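You operate a simulated robot arm through the tools that you are given. There is no shell and no other tool.

You run a simulated two-armed robot. Do the job below in one go: nothing can be reset, and whatever is moved stays where it is left.

## Task
Switch the power box off, then wind the cable right in.
Fine: loosen the black reel knob for it and tighten it again.

It is judged by the outcome, as a careful person would: the job done as asked, and still so three seconds after it is handed in. It fails if anything else is knocked over, pushed out of place, dropped, spilled or broken.

## Robot
Two 7-joint arms with two-finger grippers on one trunk that stands fixed in place. Base frame: the origin is at the foot of the trunk, x ahead of it, y to its left, z up. Lengths are in cm, angles in degrees, forces in N, time in s.
The left shoulder is at [6, 17.9, 128], the right one opposite. With the tool pointing down near the work surface each hand reaches from about 24 to 66 cm from the base axis, measured 20 degrees to its own side. Payload 1.96 kg a hand.
Tool frame (each hand has its own): the origin (TCP) lies between the finger pads and is the grasp point; the fingertips stand 2 cm ahead of it; z points along the fingers, y is the line along which they close. The gripper opens to 7.2 cm; its body begins 3.8 cm behind the TCP.
Orientation is told as [roll, pitch, yaw] about the base's x, y, z axes, in that order, counted from this pose: with the fingers straight down and closing along the base's y, the tool's x points along the base's -x, its y along +y and its z along -z.

## Interface
- The arms move only by the tool step_arm. It takes "left_motion", "right_motion" or both (then of equal length, played together; a hand with none holds still); each is text: rows parted by semicolons, each of 6 numbers parted by spaces: the shift along the tool's x, y, z in units of 50 mm (1.0 is 50 mm), then the turn, a rotation vector about the tool's x, y, z in units of 5 degrees (1.0 is 5 degrees). In form: x y z rx ry rz; .... A call has 1 to 20 rows; each row shifts and turns the commanded pose from where the row before left it, along the tool's axes as they then stand. "left_jaw" and "right_jaw" are, for a hand that has rows, the finger opening in cm, from 0 to 7.2, set as the call begins (left out, the last holds). A call with a number of a shift or a turn outside -1 to 1 is refused whole. Each row takes 0.2 s and may step no farther than 5 cm and 8.6 degrees from the row before; otherwise, or with a gripper value out of range, the whole call is refused. Where a pose cannot be reached the arm comes as near as it can. A force on the tool above 50 N (or 10 N above the force at the start of the call, whichever is more), or a blocked arm, ends the call early, and 0.2 s more pass. Each finger travels about 15.3 cm/s and halts on what it meets, pressing with about 32 N; the grip force reading is that of the motor and also rises with nothing between the fingers. The clock runs only during rows and for 0.2 s after the last one: add rows that do not move to give the fingers time. The reply holds the time, the measured pose of the TCP, the force on the tool along the base axes, the opening and the grip force, in the units named above and with some noise, with the torque about the TCP (base axes, N m) and any sound that the robot's microphone picked up.
- Cameras (640 x 400 px; columns grow to the right, rows downward): "scene" is now at [2.52, 0.67, 184.08]; the picture's right is [0.08, -1.00, 0.00], its down [-0.66, -0.06, -0.75] and it looks along [0.75, 0.06, -0.66] (base axes); focal length 354 px, centre (320, 200). "left" rides on the left gripper at [7.1, -1.9, -8.2] in its tool frame; the picture's right is [0.26, 0.97, 0.00], its down [-0.67, 0.18, -0.72] and it looks along [-0.69, 0.19, 0.70] (tool axes); focal length 280 px, centre (320, 200). "right" rides on the right gripper at [7.1, 1.9, -8.2] in its tool frame; the picture's right is [-0.26, 0.97, 0.00], its down [-0.67, -0.18, -0.72] and it looks along [-0.69, -0.19, 0.70] (tool axes); focal length 280 px, centre (320, 200). There is no depth. A picture from a camera that has moved, and an enlarged one, comes with that camera's place and axes in the base frame and with its lens.
- snapshot(camera): a new picture of that camera. It takes no simulated time.
- slide_trunk(by): slides the trunk up (or, below 0, down) by that many cm; the arms and the scene camera ride with it, the base frame stays. It gives what a move gives, with no picture.
- turn_head(pan, tilt): turns the head with the scene camera to pan (to the left, within 86 degrees either way) and tilt (down, from -29 to 69), counted from straight ahead of the robot. It gives what a move gives.
- enlarge(camera, box): a new picture of the part [left, top, right, bottom] of that camera's present view, enlarged. It takes no simulated time.
- finish_job(): hands the job in; it is judged then, once.

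Nothing tells you positions but the pictures and the camera data. Unless the task says otherwise, let go and move clear before handing in.

The tools are called as name(argument=value, ...) on one line, values as JSON. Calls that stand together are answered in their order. step_arm: Moves the arms, as the interface text tells. Its arguments: {"type":"object","properties":{"left_motion":{"type":"string"},"left_jaw":{"type":"number"},"right_motion":{"type":"string"},"right_jaw":{"type":"number"}},"required":[]} The other tools are called the same way: slide_trunk (by) moves the trunk up or down; turn_head (pan, tilt) turns the head that bears the scene camera; snapshot (camera) takes a picture; enlarge (camera, box) takes an enlarged picture of a part of a camera's view; finish_job () hands the job in.

At the start:

```text
time_s: 0.0
left_eef_pos: [43.14, 17.12, 155.47]
left_orientation: [0.0, 0.0, -0.1]
left_contact_force: [-0.3, -0.2, -0.4]
left_torque: [0.0, 0.01, 0.0]
left_grip_width: 7.21
left_grip_force: 0.1
right_eef_pos: [36.28, -17.29, 160.5]
right_orientation: [-0.1, 0.0, -0.1]
right_contact_force: [-0.2, -0.6, -0.2]
right_torque: [0.03, -0.02, 0.02]
right_grip_width: 7.21
right_grip_force: 0.1
trunk travel left (down, up): [-92.5, 6.5]
head pan, tilt (commanded): [4.9, 41.4]
```

scene: 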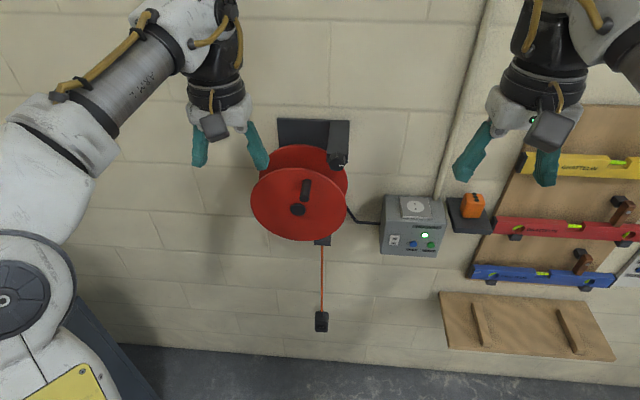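
right: 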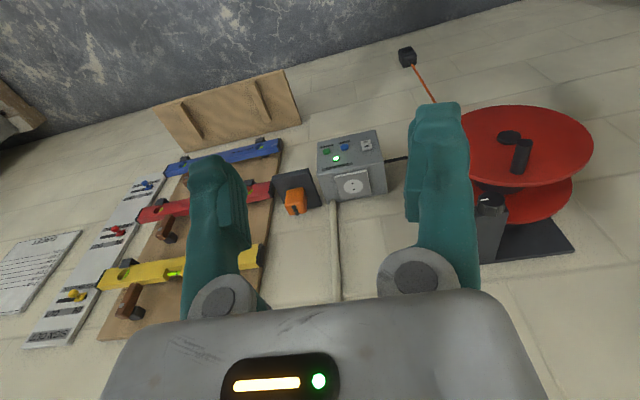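
left: 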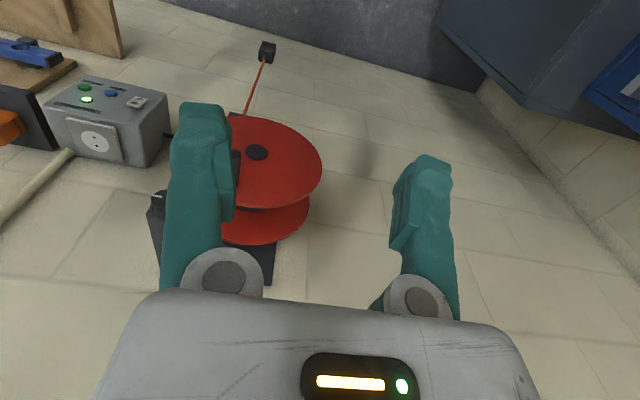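

I see a wall-mounted red cable reel with a crank, a grey power box with a lit green light to its right, and a cable with a plug hanging below the reel. I'll look closer at each of them before moving.

enlarge(camera="scene", box=[230, 100, 390, 200])

enlarge(camera="scene", box=[360, 180, 460, 270])

enlarge(camera="scene", box=[230, 180, 390, 340])

enlarge(camera="right", box=[300, 100, 620, 300])

enlarge(camera="left", box=[30, 60, 190, 180])

```text
4.00 times, centred on (310, 150) of scene
camera zoom: at [2.52, 0.67, 184.08], right [0.08, -1.0, 0.0], down [-0.66, -0.06, -0.75], along [0.75, 0.06, -0.66], focal length 1417 px, centre (360, 400)
```

zoom: 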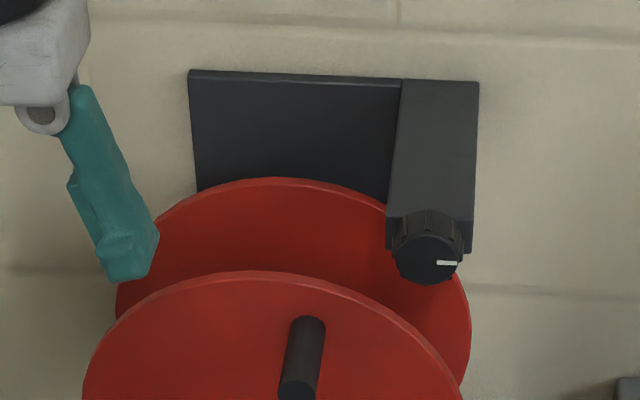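

```text
4.44 times, centred on (410, 225) of scene
camera zoom: at [2.52, 0.67, 184.08], right [0.08, -1.0, 0.0], down [-0.66, -0.06, -0.75], along [0.75, 0.06, -0.66], focal length 1574 px, centre (-80, 89)
```

zoom: 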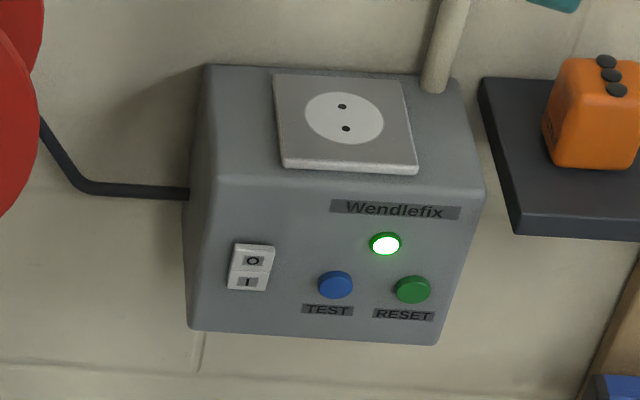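

```text
2.50 times, centred on (310, 260) of scene
camera zoom: at [2.52, 0.67, 184.08], right [0.08, -1.0, 0.0], down [-0.66, -0.06, -0.75], along [0.75, 0.06, -0.66], focal length 886 px, centre (345, 50)
```

zoom: 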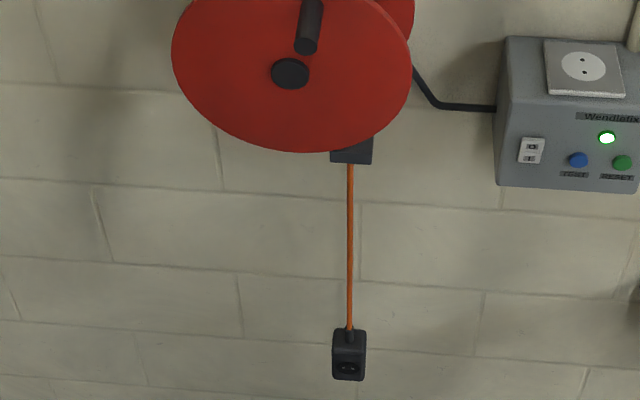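

```text
2.00 times, centred on (460, 200) of right
camera zoom: at [29.19, -15.43, 168.71], right [0.26, 0.96, 0.0], down [0.67, -0.18, 0.72], along [0.69, -0.19, -0.7], focal length 561 px, centre (40, 200)
```

zoom: 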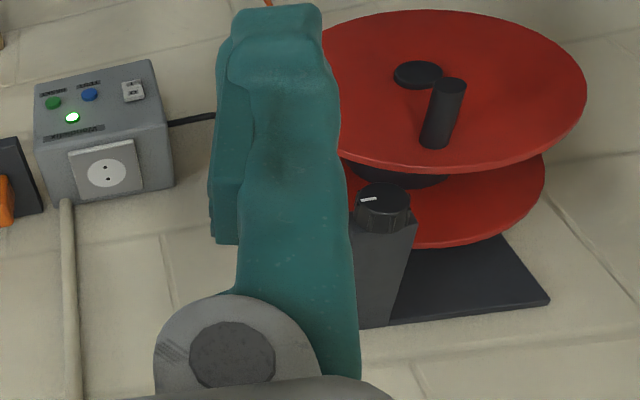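

```text
3.33 times, centred on (110, 120) of left
camera zoom: at [36.04, 15.07, 163.64], right [-0.26, 0.97, 0.0], down [0.67, 0.18, 0.72], along [0.69, 0.19, -0.7], focal length 935 px, centre (1020, 467)
```

zoom: 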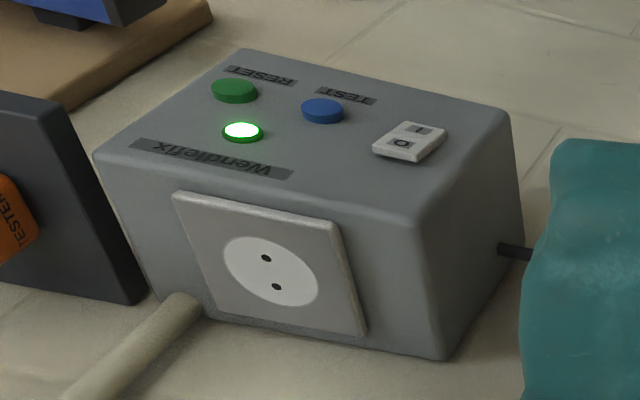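

The reel, knob, crank peg, plug and power box all look to be on a wall at roughly x=80. There is also a sheet of text and other items off to the right, so I'll pan the head around before planning.

turn_head(pan=-35, tilt=35)

snapshot(camera="scene")

enlarge(camera="right", box=[0, 160, 160, 360])

```text
time_s: 1.1
left_eef_pos: [43.06, 17.04, 155.51]
left_orientation: [0.1, 0.0, 0.0]
left_contact_force: [0.1, -0.2, 0.8]
left_torque: [0.04, -0.01, 0.02]
left_grip_width: 7.19
left_grip_force: 0.0
right_eef_pos: [36.27, -17.29, 160.5]
right_orientation: [0.0, 0.0, -0.1]
right_contact_force: [-0.5, 0.1, 0.2]
right_torque: [0.02, 0.01, 0.0]
right_grip_width: 7.19
right_grip_force: 0.0
trunk travel left (down, up): [-92.5, 6.5]
head pan, tilt (commanded): [-35.0, 35.0]
```

```text
taken
camera scene: at [1.36, -5.09, 185.05], right [-0.57, -0.82, 0.0], down [-0.47, 0.33, -0.82], along [0.67, -0.47, -0.57], focal length 354 px, centre (320, 200)
```

scene: 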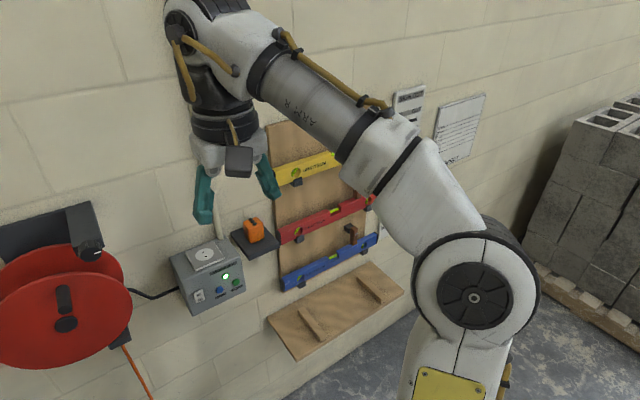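

```text
2.00 times, centred on (80, 260) of right
camera zoom: at [29.19, -15.43, 168.71], right [0.26, 0.96, 0.0], down [0.67, -0.18, 0.72], along [0.69, -0.19, -0.7], focal length 561 px, centre (800, 80)
```

zoom: 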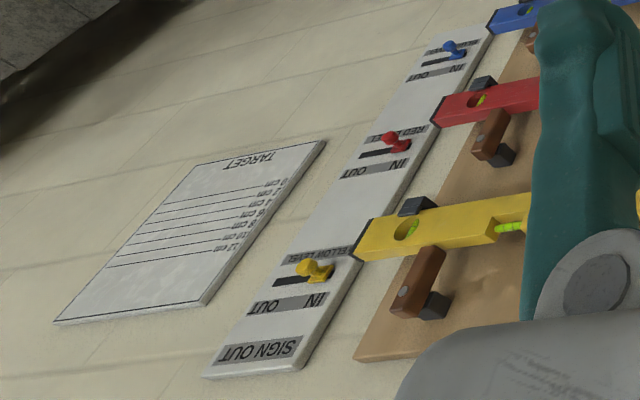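

The items on the right (spirit levels, tester, sign-out board) aren't part of this and must stay untouched. I'll turn the right hand to point forward, in clear air, and bring the head back to view the reel and box.

step_arm(right_motion="0 0 0.2 0 -1 0; 0 0 0.2 0 -1 0; 0 0 0.2 0 -1 0; 0 0 0.2 0 -1 0; 0 0 0.2 0 -1 0; 0 0 0.2 0 -1 0; 0 0 0.2 0 -1 0; 0 0 0.2 0 -1 0; 0 0 0.2 0 -1 0; 0 0 0.2 0 -1 0; 0 0 0.2 0 -1 0; 0 0 0.2 0 -1 0; 0 0 0.2 0 -1 0; 0 0 0.2 0 -1 0; 0 0 0.2 0 -1 0; 0 0 0.2 0 -1 0; 0 0 0.2 0 -1 0; 0 0 0.2 0 -1 0", right_jaw=0)

turn_head(pan=-5, tilt=45)

snapshot(camera="scene")

snapshot(camera="right")

```text
time_s: 4.9
left_eef_pos: [43.15, 17.0, 155.48]
left_orientation: [0.0, 0.1, -0.1]
left_contact_force: [0.4, 0.4, -0.1]
left_torque: [-0.02, 0.02, -0.04]
left_grip_width: 7.2
left_grip_force: 0.1
right_eef_pos: [47.35, -17.3, 148.44]
right_orientation: [136.1, -89.9, -136.2]
right_contact_force: [0.2, 0.1, -1.2]
right_torque: [0.0, -0.01, -0.02]
right_grip_width: 0.01
right_grip_force: 29.1
trunk travel left (down, up): [-92.5, 6.5]
head pan, tilt (commanded): [-35.0, 35.0]
```

```text
time_s: 5.8
left_eef_pos: [43.15, 16.93, 155.51]
left_orientation: [-0.1, 0.1, 0.0]
left_contact_force: [-0.5, -0.6, -0.4]
left_torque: [-0.02, 0.0, 0.01]
left_grip_width: 7.16
left_grip_force: 0.1
right_eef_pos: [47.33, -17.47, 148.42]
right_orientation: [69.0, -90.0, -69.2]
right_contact_force: [-0.3, 0.0, 0.4]
right_torque: [-0.03, 0.03, 0.0]
right_grip_width: 0.02
right_grip_force: 29.7
trunk travel left (down, up): [-92.5, 6.5]
head pan, tilt (commanded): [-5.0, 45.0]
```

```text
taken
camera scene: at [2.22, -0.78, 183.57], right [-0.09, -1.0, 0.0], down [-0.7, 0.06, -0.71], along [0.7, -0.06, -0.71], focal length 354 px, centre (320, 200)
```

scene: 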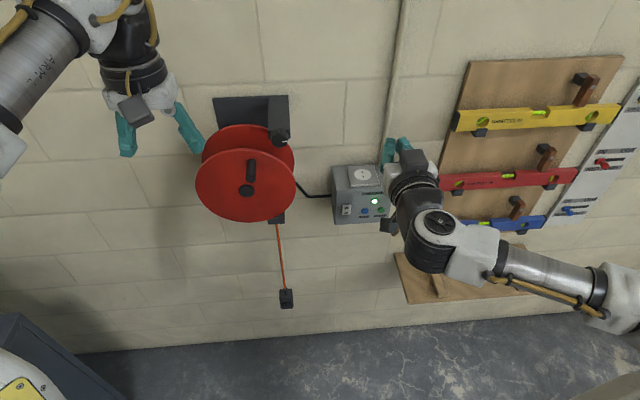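

```text
taken
camera right: at [39.1, -15.47, 141.52], right [0.0, 0.96, 0.26], down [-0.72, -0.18, 0.67], along [0.7, -0.19, 0.69], focal length 280 px, centre (320, 200)
```

right: 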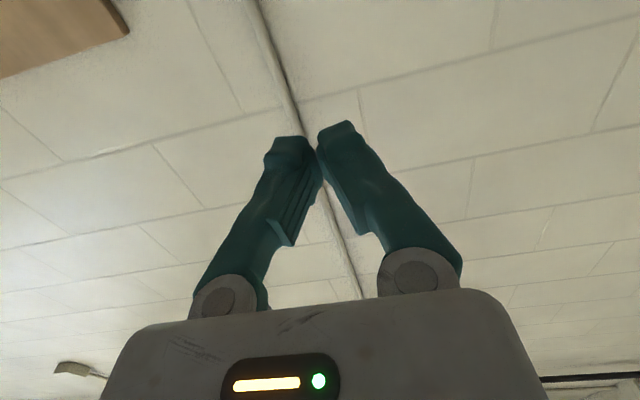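

The right hand points forward without trouble. I'll zoom in on the rocker and the reel parts from this head angle to refine positions.

enlarge(camera="scene", box=[325, 160, 395, 230])

enlarge(camera="scene", box=[190, 90, 310, 230])

enlarge(camera="scene", box=[240, 200, 330, 320])

enlarge(camera="left", box=[40, 60, 180, 170])

```text
5.71 times, centred on (360, 195) of scene
camera zoom: at [2.22, -0.78, 183.57], right [-0.09, -1.0, 0.0], down [-0.7, 0.06, -0.71], along [0.7, -0.06, -0.71], focal length 2024 px, centre (91, 229)
```

zoom: 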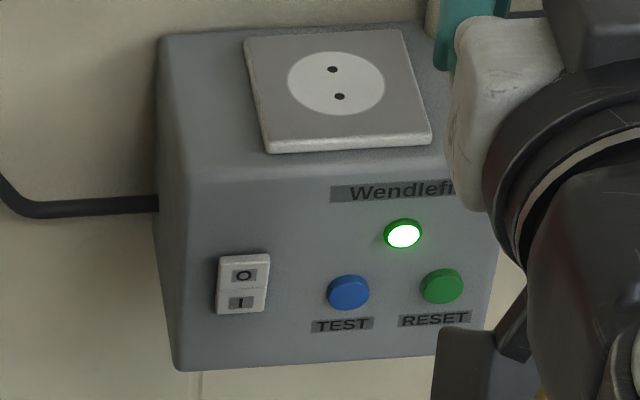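

```text
2.86 times, centred on (250, 160) of scene
camera zoom: at [2.22, -0.78, 183.57], right [-0.09, -1.0, 0.0], down [-0.7, 0.06, -0.71], along [0.7, -0.06, -0.71], focal length 1012 px, centre (520, 314)
```

zoom: 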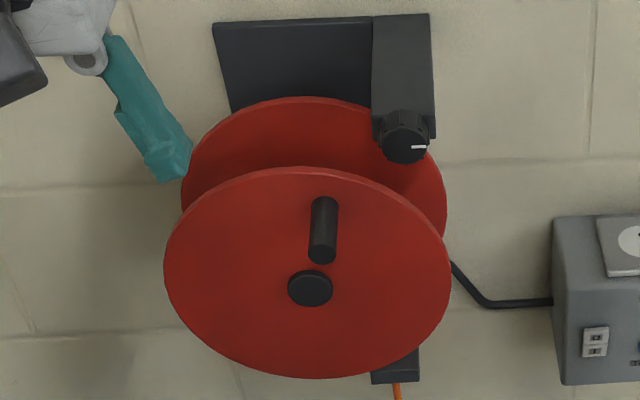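

```text
3.33 times, centred on (285, 260) of scene
camera zoom: at [2.22, -0.78, 183.57], right [-0.09, -1.0, 0.0], down [-0.7, 0.06, -0.71], along [0.7, -0.06, -0.71], focal length 1181 px, centre (437, 0)
```

zoom: 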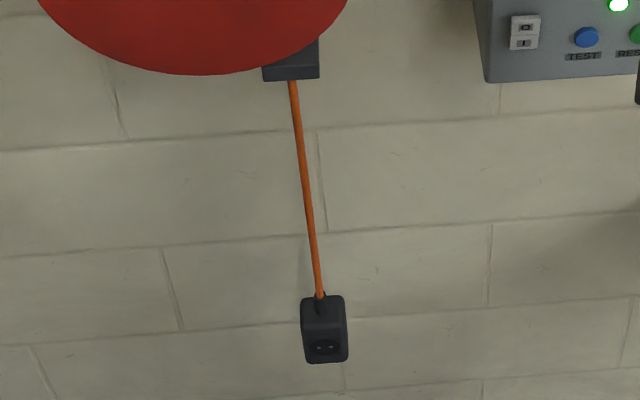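

```text
3.64 times, centred on (110, 115) of left
camera zoom: at [36.02, 15.05, 163.65], right [-0.26, 0.97, 0.0], down [0.67, 0.18, 0.72], along [0.69, 0.19, -0.7], focal length 1020 px, centre (1084, 509)
```

zoom: 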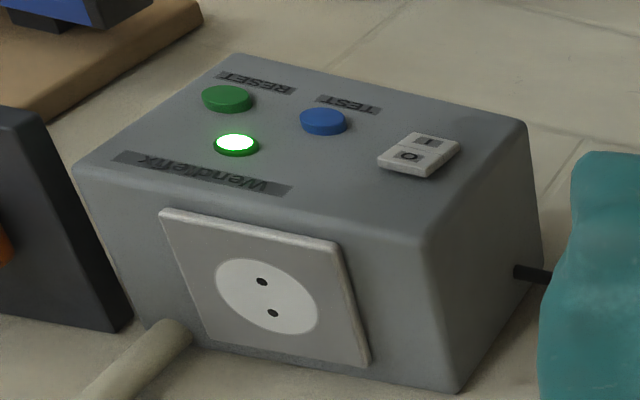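

The rocker reads O on its upper half (about z=109.8) and I on its lower half, and the lamp is lit. I'll lower the right hand in front of the rocker, staying back from the box, and then check the line-up.

step_arm(right_motion="0.955 0.07 0.1 0 0 0; 0.955 0.07 0.1 0 0 0; 0.955 0.07 0.1 0 0 0; 0.955 0.07 0.1 0 0 0; 0.955 0.07 0.1 0 0 0; 0.955 0.07 0.1 0 0 0; 0.955 0.07 0.1 0 0 0; 0.955 0.07 0.1 0 0 0; 0 0 0.7 0 0 0; 0 0 0.7 0 0 0; 0 0 0 0 0 0")

snapshot(camera="scene")

snapshot(camera="right")

snapshot(camera="left")

```text
time_s: 8.2
left_eef_pos: [43.12, 17.11, 155.48]
left_orientation: [0.0, -0.1, 0.1]
left_contact_force: [-0.8, 0.3, -0.4]
left_torque: [-0.01, 0.03, 0.0]
left_grip_width: 7.18
left_grip_force: 0.1
right_eef_pos: [58.23, -14.4, 110.23]
right_orientation: [126.7, -90.0, -126.7]
right_contact_force: [0.4, 0.8, 0.4]
right_torque: [0.01, 0.01, -0.01]
right_grip_width: 0.0
right_grip_force: 29.4
trunk travel left (down, up): [-92.5, 6.5]
head pan, tilt (commanded): [-5.0, 45.0]
```

```text
taken
camera scene: at [2.22, -0.78, 183.57], right [-0.09, -1.0, 0.0], down [-0.7, 0.06, -0.71], along [0.7, -0.06, -0.71], focal length 354 px, centre (320, 200)
```

scene: 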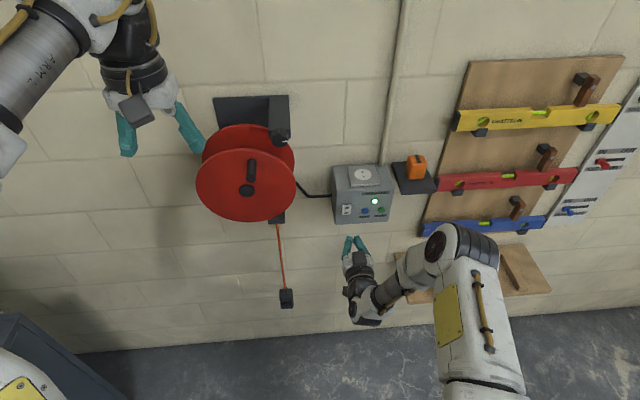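

```text
taken
camera right: at [50.07, -12.56, 103.2], right [0.0, 0.96, 0.26], down [-0.72, -0.18, 0.67], along [0.7, -0.19, 0.69], focal length 280 px, centre (320, 200)
```

right: 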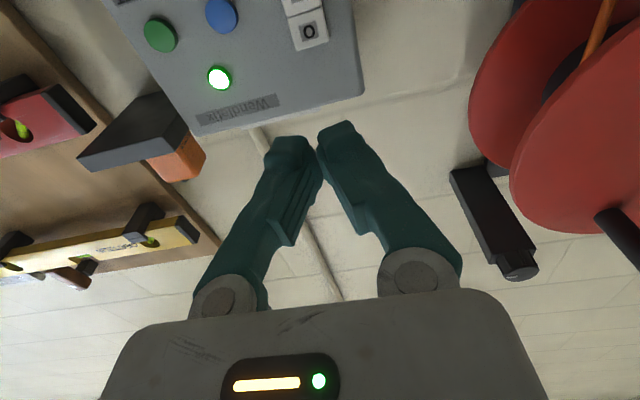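

```text
taken
camera left: at [36.02, 15.05, 163.65], right [-0.26, 0.97, 0.0], down [0.67, 0.18, 0.72], along [0.69, 0.19, -0.7], focal length 280 px, centre (320, 200)
```

left: 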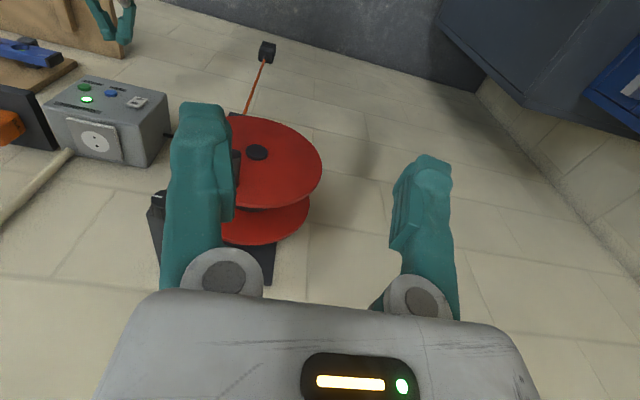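

From the right gripper's camera, O is straight ahead and a little low of the fingertip line. I'll close in to a few centimetres short of the rocker and re-check.

step_arm(right_motion="0.02 -0.02 0.5 0 0 0; 0.02 -0.02 0.5 0 0 0; 0.02 0 0.5 0 0 0; 0 0 0 0 0 0")

snapshot(camera="right")

enlarge(camera="scene", box=[320, 160, 400, 250])

enlarge(camera="left", box=[40, 20, 180, 170])

```text
time_s: 9.2
left_eef_pos: [43.15, 16.99, 155.64]
left_orientation: [0.1, 0.0, 0.0]
left_contact_force: [-0.8, -0.1, -0.1]
left_torque: [0.02, 0.01, 0.02]
left_grip_width: 7.18
left_grip_force: 0.0
right_eef_pos: [65.76, -14.9, 110.09]
right_orientation: [36.4, -89.9, -36.5]
right_contact_force: [0.5, 1.0, 1.2]
right_torque: [-0.01, 0.02, 0.01]
right_grip_width: 0.0
right_grip_force: 30.3
trunk travel left (down, up): [-92.5, 6.5]
head pan, tilt (commanded): [-5.0, 45.0]
```

```text
taken
camera right: at [57.58, -12.89, 102.95], right [0.0, 0.96, 0.26], down [-0.72, -0.18, 0.67], along [0.7, -0.19, 0.69], focal length 280 px, centre (320, 200)
```

right: 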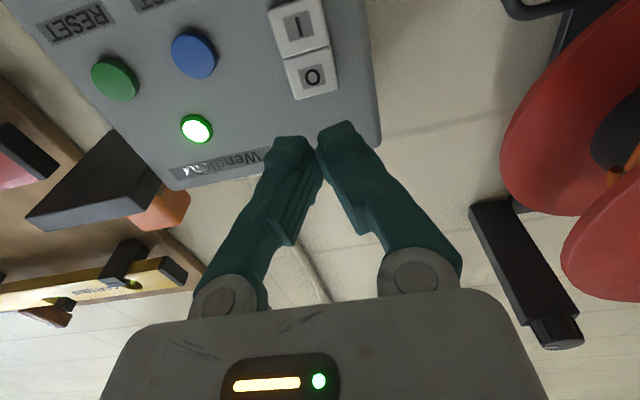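

```text
4.44 times, centred on (360, 205) of scene
camera zoom: at [2.26, -0.75, 183.57], right [-0.09, -1.0, 0.0], down [-0.7, 0.06, -0.71], along [0.7, -0.06, -0.71], focal length 1574 px, centre (142, 178)
```

zoom: 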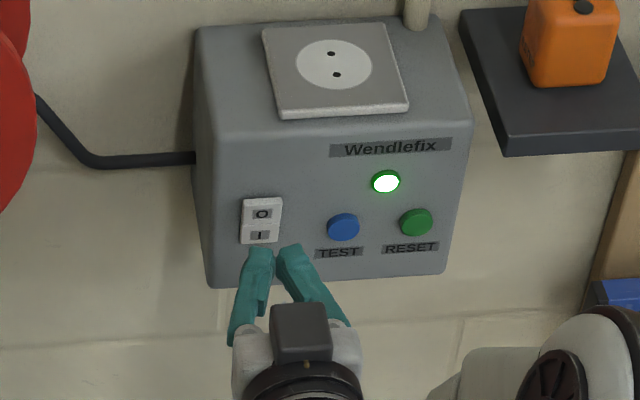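

```text
2.67 times, centred on (110, 95) of left
camera zoom: at [36.05, 15.07, 163.64], right [-0.26, 0.97, 0.0], down [0.67, 0.18, 0.72], along [0.69, 0.19, -0.7], focal length 748 px, centre (880, 480)
```

zoom: 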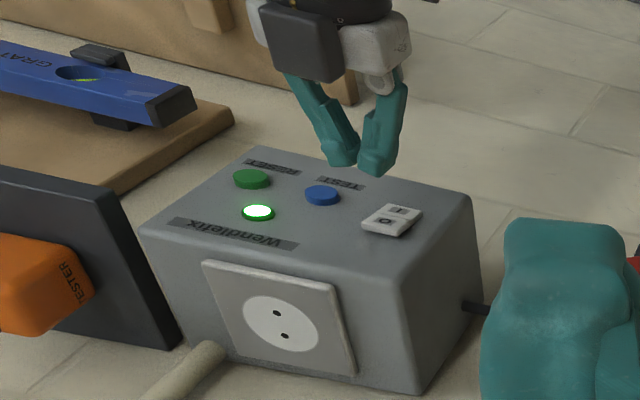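

Combining both cameras, the rocker face sits near x=73.2 with the O half spanning about z 107–110. I'll drop 1 cm and creep forward toward the O half.

step_arm(right_motion="0.22 0 0 0 0 0; 0 0 0.4 0 0 0; 0 0 0.4 0 0 0; 0 0 0 0 0 0")

snapshot(camera="right")

enlarge(camera="scene", box=[320, 160, 400, 250])

enlarge(camera="left", box=[40, 20, 180, 170])

```text
time_s: 10.2
left_eef_pos: [43.11, 16.95, 155.53]
left_orientation: [0.0, 0.0, 0.0]
left_contact_force: [0.8, -0.2, 0.8]
left_torque: [-0.03, -0.01, 0.0]
left_grip_width: 7.23
left_grip_force: 0.0
right_eef_pos: [69.65, -14.71, 108.97]
right_orientation: [131.2, -90.0, -131.4]
right_contact_force: [0.0, 0.3, 0.2]
right_torque: [-0.03, -0.02, 0.0]
right_grip_width: 0.0
right_grip_force: 29.7
trunk travel left (down, up): [-92.5, 6.5]
head pan, tilt (commanded): [-5.0, 45.0]
```

```text
taken
camera right: at [61.57, -12.92, 101.91], right [0.0, 0.96, 0.26], down [-0.72, -0.18, 0.67], along [0.7, -0.19, 0.69], focal length 280 px, centre (320, 200)
```

right: 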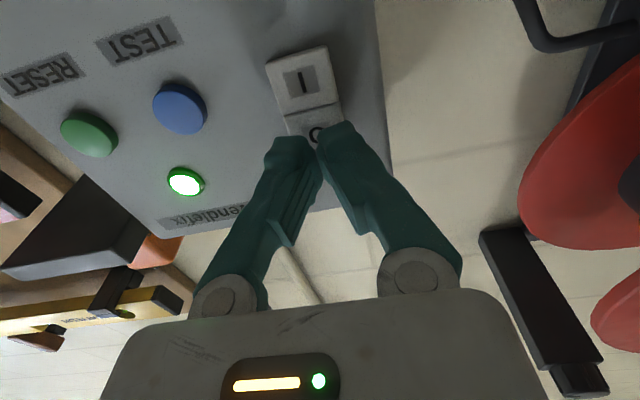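

```text
4.44 times, centred on (360, 205) of scene
camera zoom: at [2.23, -0.78, 183.57], right [-0.09, -1.0, 0.0], down [-0.7, 0.06, -0.71], along [0.7, -0.06, -0.71], focal length 1574 px, centre (142, 178)
```

zoom: 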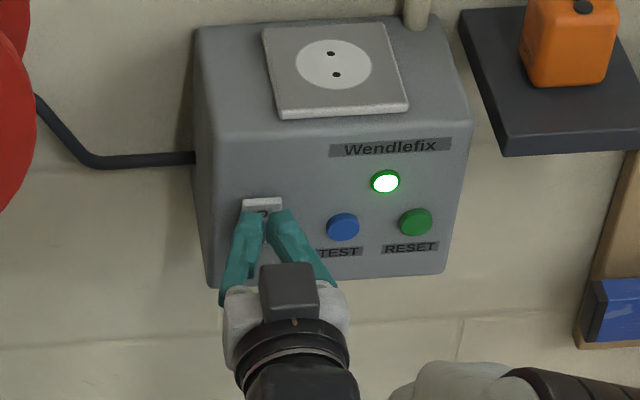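

```text
2.67 times, centred on (110, 95) of left
camera zoom: at [36.02, 15.05, 163.65], right [-0.26, 0.97, 0.0], down [0.67, 0.18, 0.72], along [0.69, 0.19, -0.7], focal length 748 px, centre (880, 480)
```

zoom: 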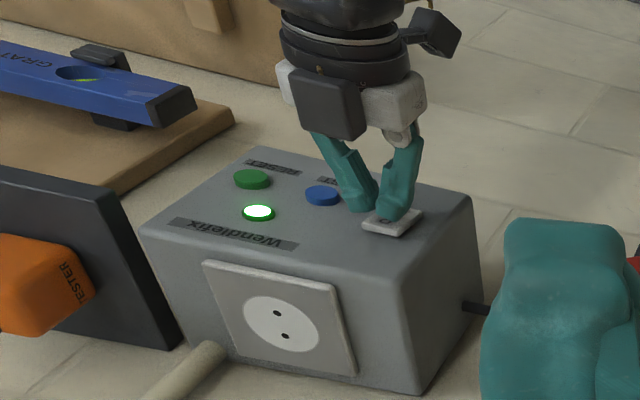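

The fingertips are right over the O half and there's no contact yet. I'll push forward in small increments, watching the force and the lamp.

step_arm(right_motion="0 0.03 0.1 0 0 0; 0 0 0.08 0 0 0; 0 0 0.06 0 0 0; 0 0 0 0 0 0")

enlarge(camera="scene", box=[320, 160, 400, 250])

snapshot(camera="right")

```text
time_s: 11.2
left_eef_pos: [43.02, 17.03, 155.52]
left_orientation: [0.0, 0.0, 0.0]
left_contact_force: [0.5, 0.5, 0.3]
left_torque: [-0.02, 0.01, 0.0]
left_grip_width: 7.23
left_grip_force: 0.0
right_eef_pos: [70.95, -14.57, 108.85]
right_orientation: [148.4, -90.0, -148.5]
right_contact_force: [-1.5, 0.4, -0.3]
right_torque: [0.04, -0.01, -0.01]
right_grip_width: 0.01
right_grip_force: 29.7
trunk travel left (down, up): [-92.5, 6.5]
head pan, tilt (commanded): [-5.0, 45.0]
```

```text
4.44 times, centred on (360, 205) of scene
camera zoom: at [2.25, -0.75, 183.57], right [-0.09, -1.0, 0.0], down [-0.7, 0.06, -0.71], along [0.7, -0.06, -0.71], focal length 1574 px, centre (142, 178)
```

zoom: 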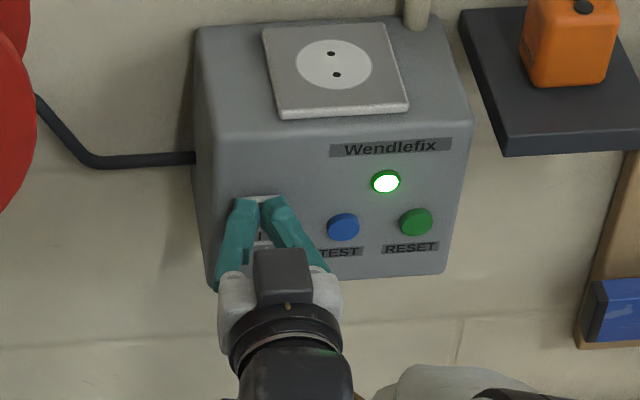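

```text
taken
camera right: at [62.8, -12.71, 101.9], right [0.0, 0.96, 0.26], down [-0.72, -0.18, 0.67], along [0.7, -0.19, 0.69], focal length 280 px, centre (320, 200)
```

right: 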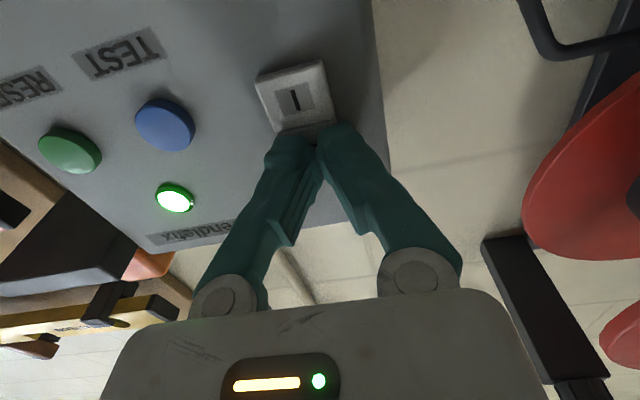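

Contact has just begun (about 1.5 N) with the fingertips squarely on O, and the lamp is still lit. I'll keep pressing in small steps.

step_arm(right_motion="0 0 0.05 0 0 0; 0 0 0.05 0 0 0; 0 0 0 0 0 0")

enlarge(camera="scene", box=[320, 160, 400, 250])

```text
time_s: 12.0
left_eef_pos: [42.72, 17.08, 155.63]
left_orientation: [0.0, 0.0, -0.1]
left_contact_force: [0.2, 0.3, -0.2]
left_torque: [-0.02, 0.0, -0.02]
left_grip_width: 7.19
left_grip_force: 0.1
right_eef_pos: [71.11, -14.63, 108.91]
right_orientation: [82.1, -90.0, -82.1]
right_contact_force: [-16.2, -1.1, -2.1]
right_torque: [-0.05, 0.16, 0.01]
right_grip_width: 0.62
right_grip_force: 29.5
trunk travel left (down, up): [-92.5, 6.5]
head pan, tilt (commanded): [-5.0, 45.0]
```

```text
4.44 times, centred on (360, 205) of scene
camera zoom: at [1.8, -0.79, 183.56], right [-0.09, -1.0, 0.0], down [-0.7, 0.06, -0.71], along [0.71, -0.06, -0.71], focal length 1574 px, centre (142, 178)
```

zoom: 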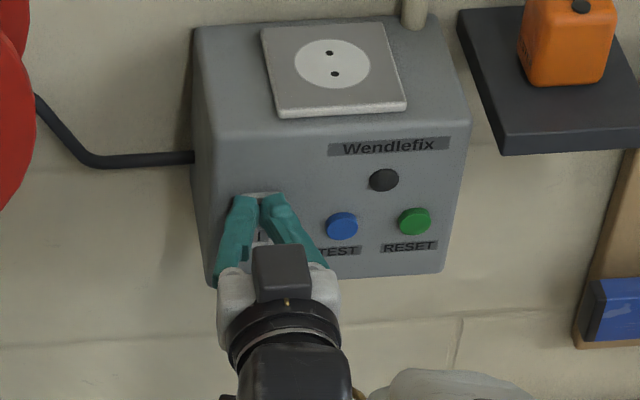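

The lamp has gone dark. I'll back off straight and confirm the rocker stays on O.

step_arm(right_motion="0 0 -0.2 0 0 0; 0 0 -0.6 0 0 0; 0 0 -0.8 0 0 0; 0 0 -0.8 0 0 0; 0 0 0 0 0 0")

enlarge(camera="scene", box=[320, 160, 400, 250])

snapshot(camera="right")

```text
time_s: 13.2
left_eef_pos: [43.06, 17.04, 155.5]
left_orientation: [-0.1, 0.0, 0.0]
left_contact_force: [0.6, 0.5, -0.1]
left_torque: [0.02, 0.02, 0.01]
left_grip_width: 7.21
left_grip_force: 0.0
right_eef_pos: [59.39, -14.5, 108.87]
right_orientation: [159.2, -90.0, -159.3]
right_contact_force: [-0.5, -0.3, -0.3]
right_torque: [-0.01, 0.0, 0.0]
right_grip_width: 0.0
right_grip_force: 29.7
trunk travel left (down, up): [-92.5, 6.5]
head pan, tilt (commanded): [-5.0, 45.0]
```

```text
4.44 times, centred on (360, 205) of scene
camera zoom: at [2.23, -0.77, 183.57], right [-0.09, -1.0, 0.0], down [-0.7, 0.06, -0.71], along [0.7, -0.06, -0.71], focal length 1574 px, centre (142, 178)
```

zoom: 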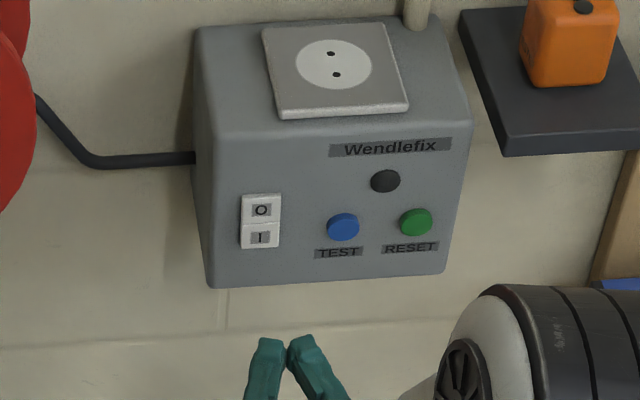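

```text
taken
camera right: at [51.17, -12.67, 101.87], right [0.0, 0.96, 0.26], down [-0.72, -0.18, 0.67], along [0.7, -0.19, 0.69], focal length 280 px, centre (320, 200)
```

right: 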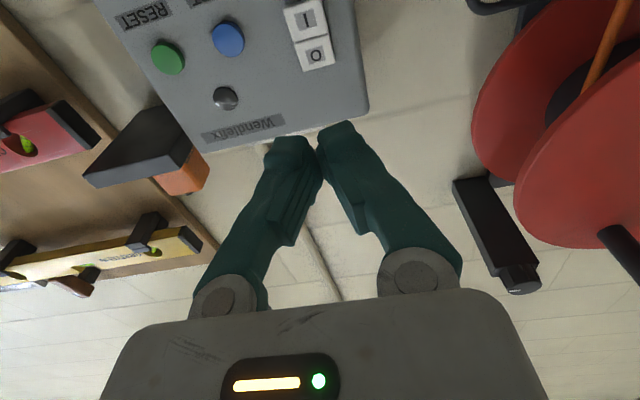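

The power box is off and stays off. Now I'll look at how the cable leaves the drum, to determine the winding direction.

enlarge(camera="right", box=[440, 0, 640, 300])

enlarge(camera="scene", box=[250, 110, 310, 160])

```text
1.33 times, centred on (540, 150) of right
camera zoom: at [51.17, -12.67, 101.87], right [0.0, 0.96, 0.26], down [-0.72, -0.18, 0.67], along [0.7, -0.19, 0.69], focal length 374 px, centre (27, 267)
```

zoom: 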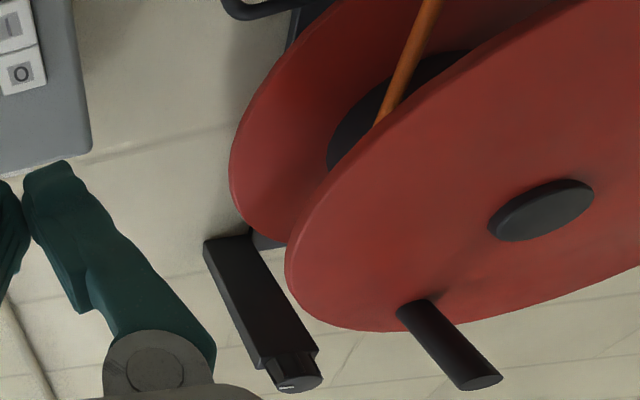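

```text
8.00 times, centred on (280, 135) of scene
camera zoom: at [2.23, -0.77, 183.57], right [-0.09, -1.0, 0.0], down [-0.7, 0.06, -0.71], along [0.7, -0.06, -0.71], focal length 2834 px, centre (640, 720)
```

zoom: 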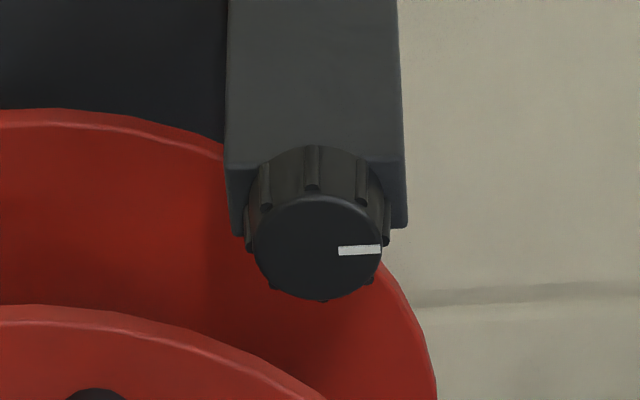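

The cable comes up the −y side of the drum, so winding in should be counter-clockwise as I face it; I'll confirm that from the plug. Next I'll raise the right hand in front of the knob, standing well off it, with the wrist rolled so its camera stays away from the crank.

step_arm(right_motion="0 0 -0.7 0 0 0; -0.96 0.56 0 0 0 0; -0.96 0.56 0 0 0 0; -0.96 0.56 0 0 0 0; -0.96 0.56 0 0 0 0; -0.96 0.56 0 0 0 0; -0.96 0.56 0 0 0 0; 0 0 0 0 0 -1; 0 0 0 0 0 -1; 0 0 0 0 0 -1; 0 0 0 0 0 -1; 0 0 0 0 0 -1; 0 0 0 0 0 -1; 0 0 0 0 0 -1; 0 0 0 0 0 -1; 0 0 0 0 0 -1; 0 0 0 0 0 0", right_jaw=5.5)

snapshot(camera="right")

snapshot(camera="scene")

```text
refused: row 2 steps farther than a row can; nothing moved
```

```text
taken
camera right: at [51.17, -12.67, 101.87], right [0.0, 0.96, 0.26], down [-0.72, -0.18, 0.67], along [0.7, -0.19, 0.69], focal length 280 px, centre (320, 200)
```

right: 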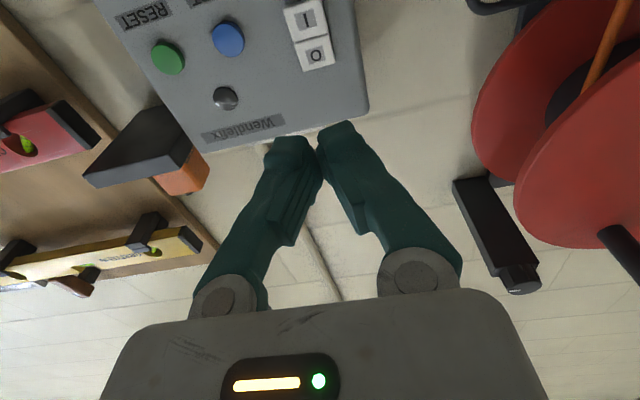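

```text
taken
camera scene: at [2.23, -0.77, 183.57], right [-0.09, -1.0, 0.0], down [-0.7, 0.06, -0.71], along [0.7, -0.06, -0.71], focal length 354 px, centre (320, 200)
```

scene: 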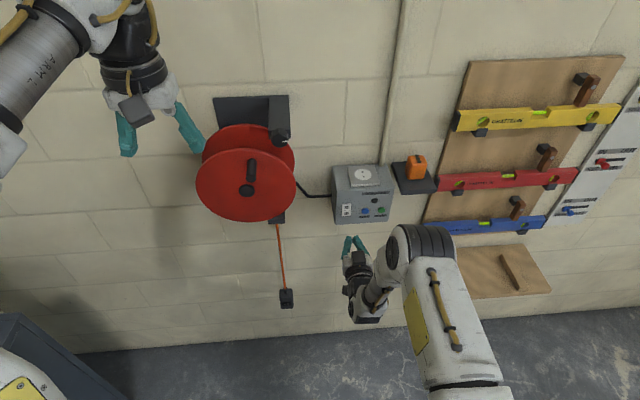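

That row was over the 5 cm step limit and nothing moved. I'll send the same route in smaller steps.

step_arm(right_motion="0 0 -0.7 0 0 0; -0.82 0.48 0 0 0 0; -0.82 0.48 0 0 0 0; -0.82 0.48 0 0 0 0; -0.82 0.48 0 0 0 0; -0.82 0.48 0 0 0 0; -0.82 0.48 0 0 0 0; -0.84 0.48 0 0 0 0; 0 0 0 0 0 -1; 0 0 0 0 0 -1; 0 0 0 0 0 -1; 0 0 0 0 0 -1; 0 0 0 0 0 -1; 0 0 0 0 0 -1; 0 0 0 0 0 -1; 0 0 0 0 0 -1; 0 0 0 0 0 -1; 0 0 0 0 0 0", right_jaw=5.5)

snapshot(camera="right")

snapshot(camera="scene")

```text
time_s: 17.0
left_eef_pos: [43.09, 17.05, 155.48]
left_orientation: [0.0, 0.1, 0.0]
left_contact_force: [0.0, 0.0, 0.1]
left_torque: [0.04, 0.03, -0.03]
left_grip_width: 7.21
left_grip_force: 0.0
right_eef_pos: [55.84, 2.27, 137.63]
right_orientation: [-89.9, -45.0, 89.9]
right_contact_force: [0.5, 0.1, -0.5]
right_torque: [-0.01, -0.02, 0.0]
right_grip_width: 5.51
right_grip_force: 0.2
trunk travel left (down, up): [-92.5, 6.5]
head pan, tilt (commanded): [-5.0, 45.0]
```

```text
taken
camera right: at [47.81, -1.48, 131.38], right [0.0, 0.87, -0.5], down [-0.71, 0.35, 0.61], along [0.7, 0.35, 0.62], focal length 280 px, centre (320, 200)
```

right: 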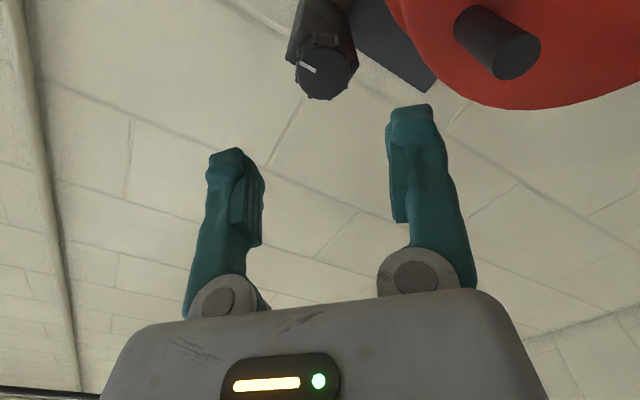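

```text
taken
camera scene: at [2.26, -0.76, 183.57], right [-0.09, -1.0, 0.0], down [-0.7, 0.06, -0.71], along [0.7, -0.06, -0.71], focal length 354 px, centre (320, 200)
```

scene: 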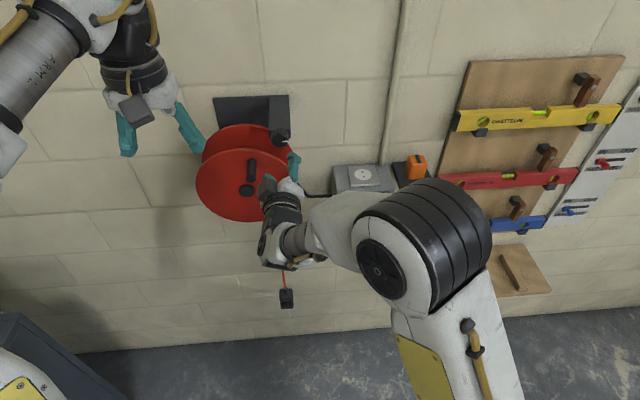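

The knob centre works out to y≈2.4, z≈137.6, with its face at x≈66.8, right in line with the right hand. Before gripping, I'll check in free air how far the wrist can roll counter-clockwise.

step_arm(right_motion="0 0 0 0 0 -1; 0 0 0 0 0 -1; 0 0 0 0 0 -1; 0 0 0 0 0 -1; 0 0 0 0 0 -1; 0 0 0 0 0 -1; 0 0 0 0 0 -1; 0 0 0 0 0 -1; 0 0 0 0 0 -1; 0 0 0 0 0 -1; 0 0 0 0 0 -1; 0 0 0 0 0 -1; 0 0 0 0 0 -1; 0 0 0 0 0 -1; 0 0 0 0 0 -1; 0 0 0 0 0 -1; 0 0 0 0 0 -1; 0 0 0 0 0 -1; 0 0 0 0 0 0")

snapshot(camera="scene")

snapshot(camera="right")

```text
time_s: 21.0
left_eef_pos: [43.07, 17.03, 155.47]
left_orientation: [0.0, 0.1, 0.1]
left_contact_force: [0.2, 0.4, 0.5]
left_torque: [-0.02, 0.01, -0.01]
left_grip_width: 7.21
left_grip_force: 0.1
right_eef_pos: [55.97, 2.22, 137.72]
right_orientation: [-90.0, 45.2, 89.9]
right_contact_force: [0.2, 0.1, 0.9]
right_torque: [-0.02, -0.01, 0.0]
right_grip_width: 5.52
right_grip_force: 0.1
trunk travel left (down, up): [-92.5, 6.5]
head pan, tilt (commanded): [-5.0, 45.0]
```

```text
taken
camera scene: at [2.25, -0.75, 183.57], right [-0.09, -1.0, 0.0], down [-0.7, 0.06, -0.71], along [0.7, -0.06, -0.71], focal length 354 px, centre (320, 200)
```

scene: 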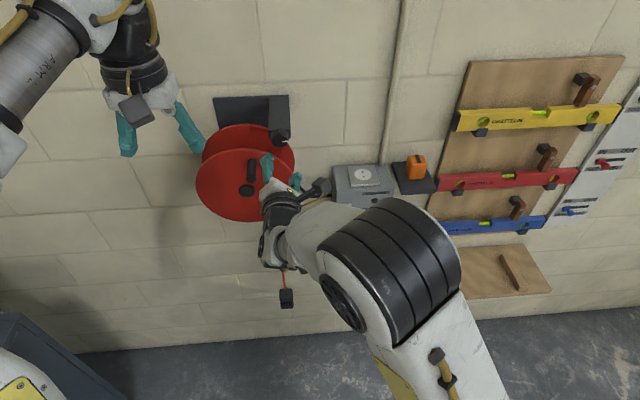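

```text
taken
camera right: at [47.8, -4.21, 141.42], right [0.0, -0.5, -0.87], down [-0.71, 0.61, -0.35], along [0.7, 0.62, -0.36], focal length 280 px, centre (320, 200)
```

right: 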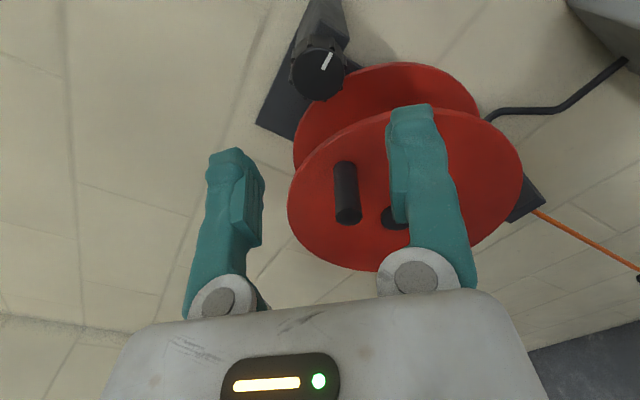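

The wrist rolls freely through −135°, which is ample. Since the reel could pay out once loosened, I'll have the left hand hold the crank peg first; I'll bring the left hand round to point forward, keeping it out to the left of the right hand.

step_arm(left_motion="0 0.06 0.2 0 -1 0; 0 0.06 0.2 0 -1 0; 0 0.06 0.2 0 -1 0; 0 0.06 0.2 0 -1 0; 0 0.06 0.2 0 -1 0; 0 0.06 0.2 0 -1 0; 0 0.06 0.2 0 -1 0; 0 0.06 0.2 0 -1 0; 0 0.06 0.2 0 -1 0; 0 0.06 0.2 0 -1 0; 0 0.06 0.2 0 -1 0; 0 0.06 0.2 0 -1 0; 0 0.06 0.2 0 -1 0; 0 0.06 0.2 0 -1 0; 0 0.06 0.2 0 -1 0; 0 0.06 0.2 0 -1 0; 0 0.06 0.2 0 -1 0; 0 0.06 0.2 0 -1 0", left_jaw=7.2)

step_arm(left_motion="0 0 0 0 0 1; 0 0 0 0 0 1; 0 0 0 0 0 1; 0 0 0 0 0 1; 0 0 0 0 0 1; 0 0 0 0 0 1; 0 0 0 0 0 1; 0 0 0 0 0 1; 0 0 0 0 0 1; 0 0 0 0 0 1; 0 0 0 0 0 1; 0 0 0 0 0 1; 0 0 0 0 0 1; 0 0 0 0 0 1; 0 0 0 0 0 1; 0 0 0 0 0 1; 0 0 0 0 0 1; 0 0 0 0 0 1")

snapshot(camera="scene")

snapshot(camera="left")

```text
time_s: 24.8
left_eef_pos: [54.12, 22.45, 143.61]
left_orientation: [-160.8, -90.1, 161.0]
left_contact_force: [-0.1, 0.3, -0.2]
left_torque: [0.03, -0.03, 0.0]
left_grip_width: 7.2
left_grip_force: 0.0
right_eef_pos: [55.95, 2.29, 137.76]
right_orientation: [-90.0, 45.0, 89.9]
right_contact_force: [0.4, 0.3, 0.4]
right_torque: [0.01, -0.01, -0.01]
right_grip_width: 5.5
right_grip_force: 0.1
trunk travel left (down, up): [-92.5, 6.5]
head pan, tilt (commanded): [-5.0, 45.0]
```

```text
time_s: 28.6
left_eef_pos: [53.98, 22.46, 143.55]
left_orientation: [90.0, 0.1, -90.0]
left_contact_force: [-0.5, 0.9, 0.8]
left_torque: [0.03, -0.05, 0.03]
left_grip_width: 7.19
left_grip_force: 0.1
right_eef_pos: [55.91, 2.23, 137.83]
right_orientation: [-90.0, 45.1, 89.9]
right_contact_force: [0.2, -0.2, 0.7]
right_torque: [0.0, 0.0, -0.03]
right_grip_width: 5.51
right_grip_force: 0.1
trunk travel left (down, up): [-92.5, 6.5]
head pan, tilt (commanded): [-5.0, 45.0]
```

```text
taken
camera scene: at [2.25, -0.76, 183.57], right [-0.09, -1.0, 0.0], down [-0.7, 0.06, -0.71], along [0.7, -0.06, -0.71], focal length 354 px, centre (320, 200)
```

scene: 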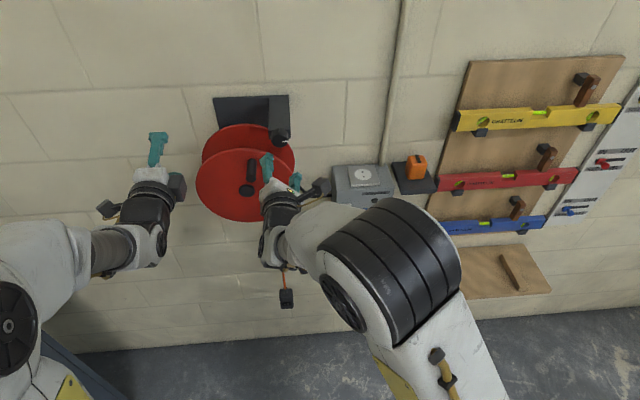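

```text
taken
camera left: at [45.92, 29.49, 141.61], right [0.0, 0.26, 0.97], down [-0.72, -0.67, 0.18], along [0.7, -0.69, 0.19], focal length 280 px, centre (320, 200)
```

left: 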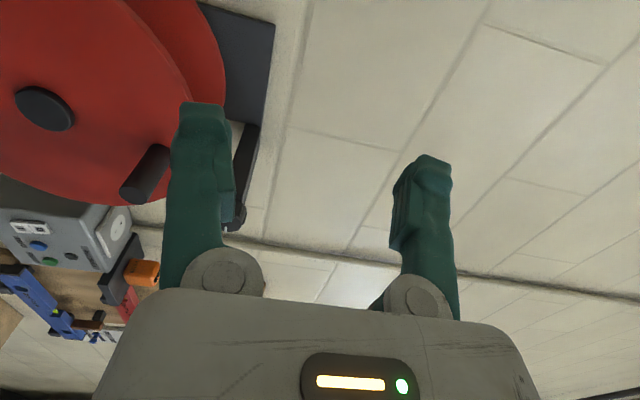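

The left hand now points forward with its jaws closing vertically and its camera on the outside. I'll yaw it 45° to the right and lower it to the peg's height.

step_arm(left_motion="0 -0.28 0 0 -1 0; 0 -0.28 0 0 -1 0; 0 -0.28 0 0 -1 0; 0 -0.28 0 0 -1 0; 0 -0.28 0 0 -1 0; 0 -0.28 0 0 -1 0; 0 -0.28 0 0 -1 0; 0 -0.28 0 0 -1 0; 0 -0.28 0 0 -1 0; 0 0 0 0 0 0")

snapshot(camera="left")

snapshot(camera="scene")

```text
time_s: 30.8
left_eef_pos: [53.98, 22.41, 130.93]
left_orientation: [90.0, 0.0, -135.1]
left_contact_force: [0.0, 0.2, -0.1]
left_torque: [0.0, -0.01, 0.01]
left_grip_width: 7.21
left_grip_force: 0.1
right_eef_pos: [56.02, 2.27, 137.71]
right_orientation: [-90.0, 45.1, 89.9]
right_contact_force: [-0.3, 0.2, -0.9]
right_torque: [0.01, 0.02, 0.0]
right_grip_width: 5.51
right_grip_force: 0.0
trunk travel left (down, up): [-92.5, 6.5]
head pan, tilt (commanded): [-5.0, 45.0]
```

```text
taken
camera left: at [53.29, 33.15, 128.95], right [0.19, 0.18, 0.97], down [-0.98, 0.03, 0.18], along [0.0, -0.98, 0.19], focal length 280 px, centre (320, 200)
```

left: 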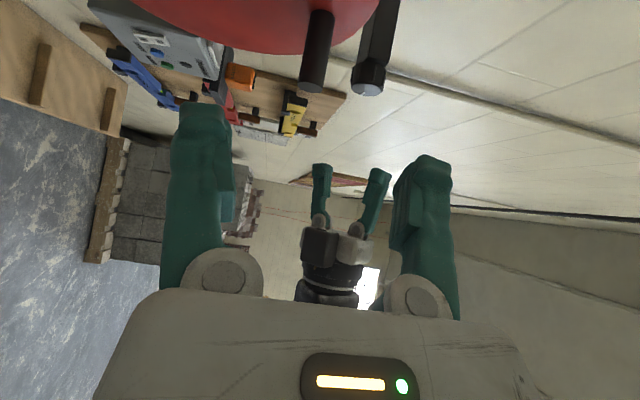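

```text
taken
camera scene: at [2.21, -0.77, 183.57], right [-0.09, -1.0, 0.0], down [-0.7, 0.06, -0.71], along [0.7, -0.06, -0.71], focal length 354 px, centre (320, 200)
```

scene: 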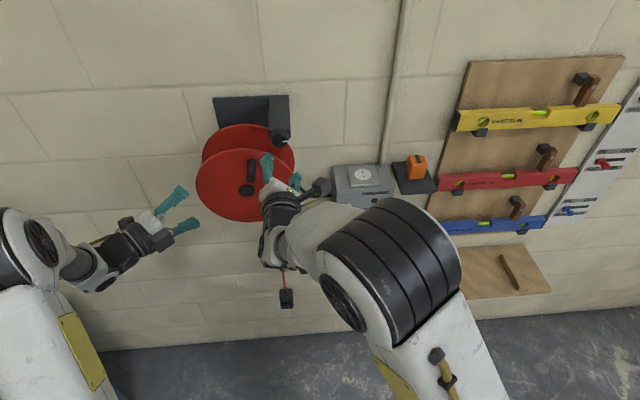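

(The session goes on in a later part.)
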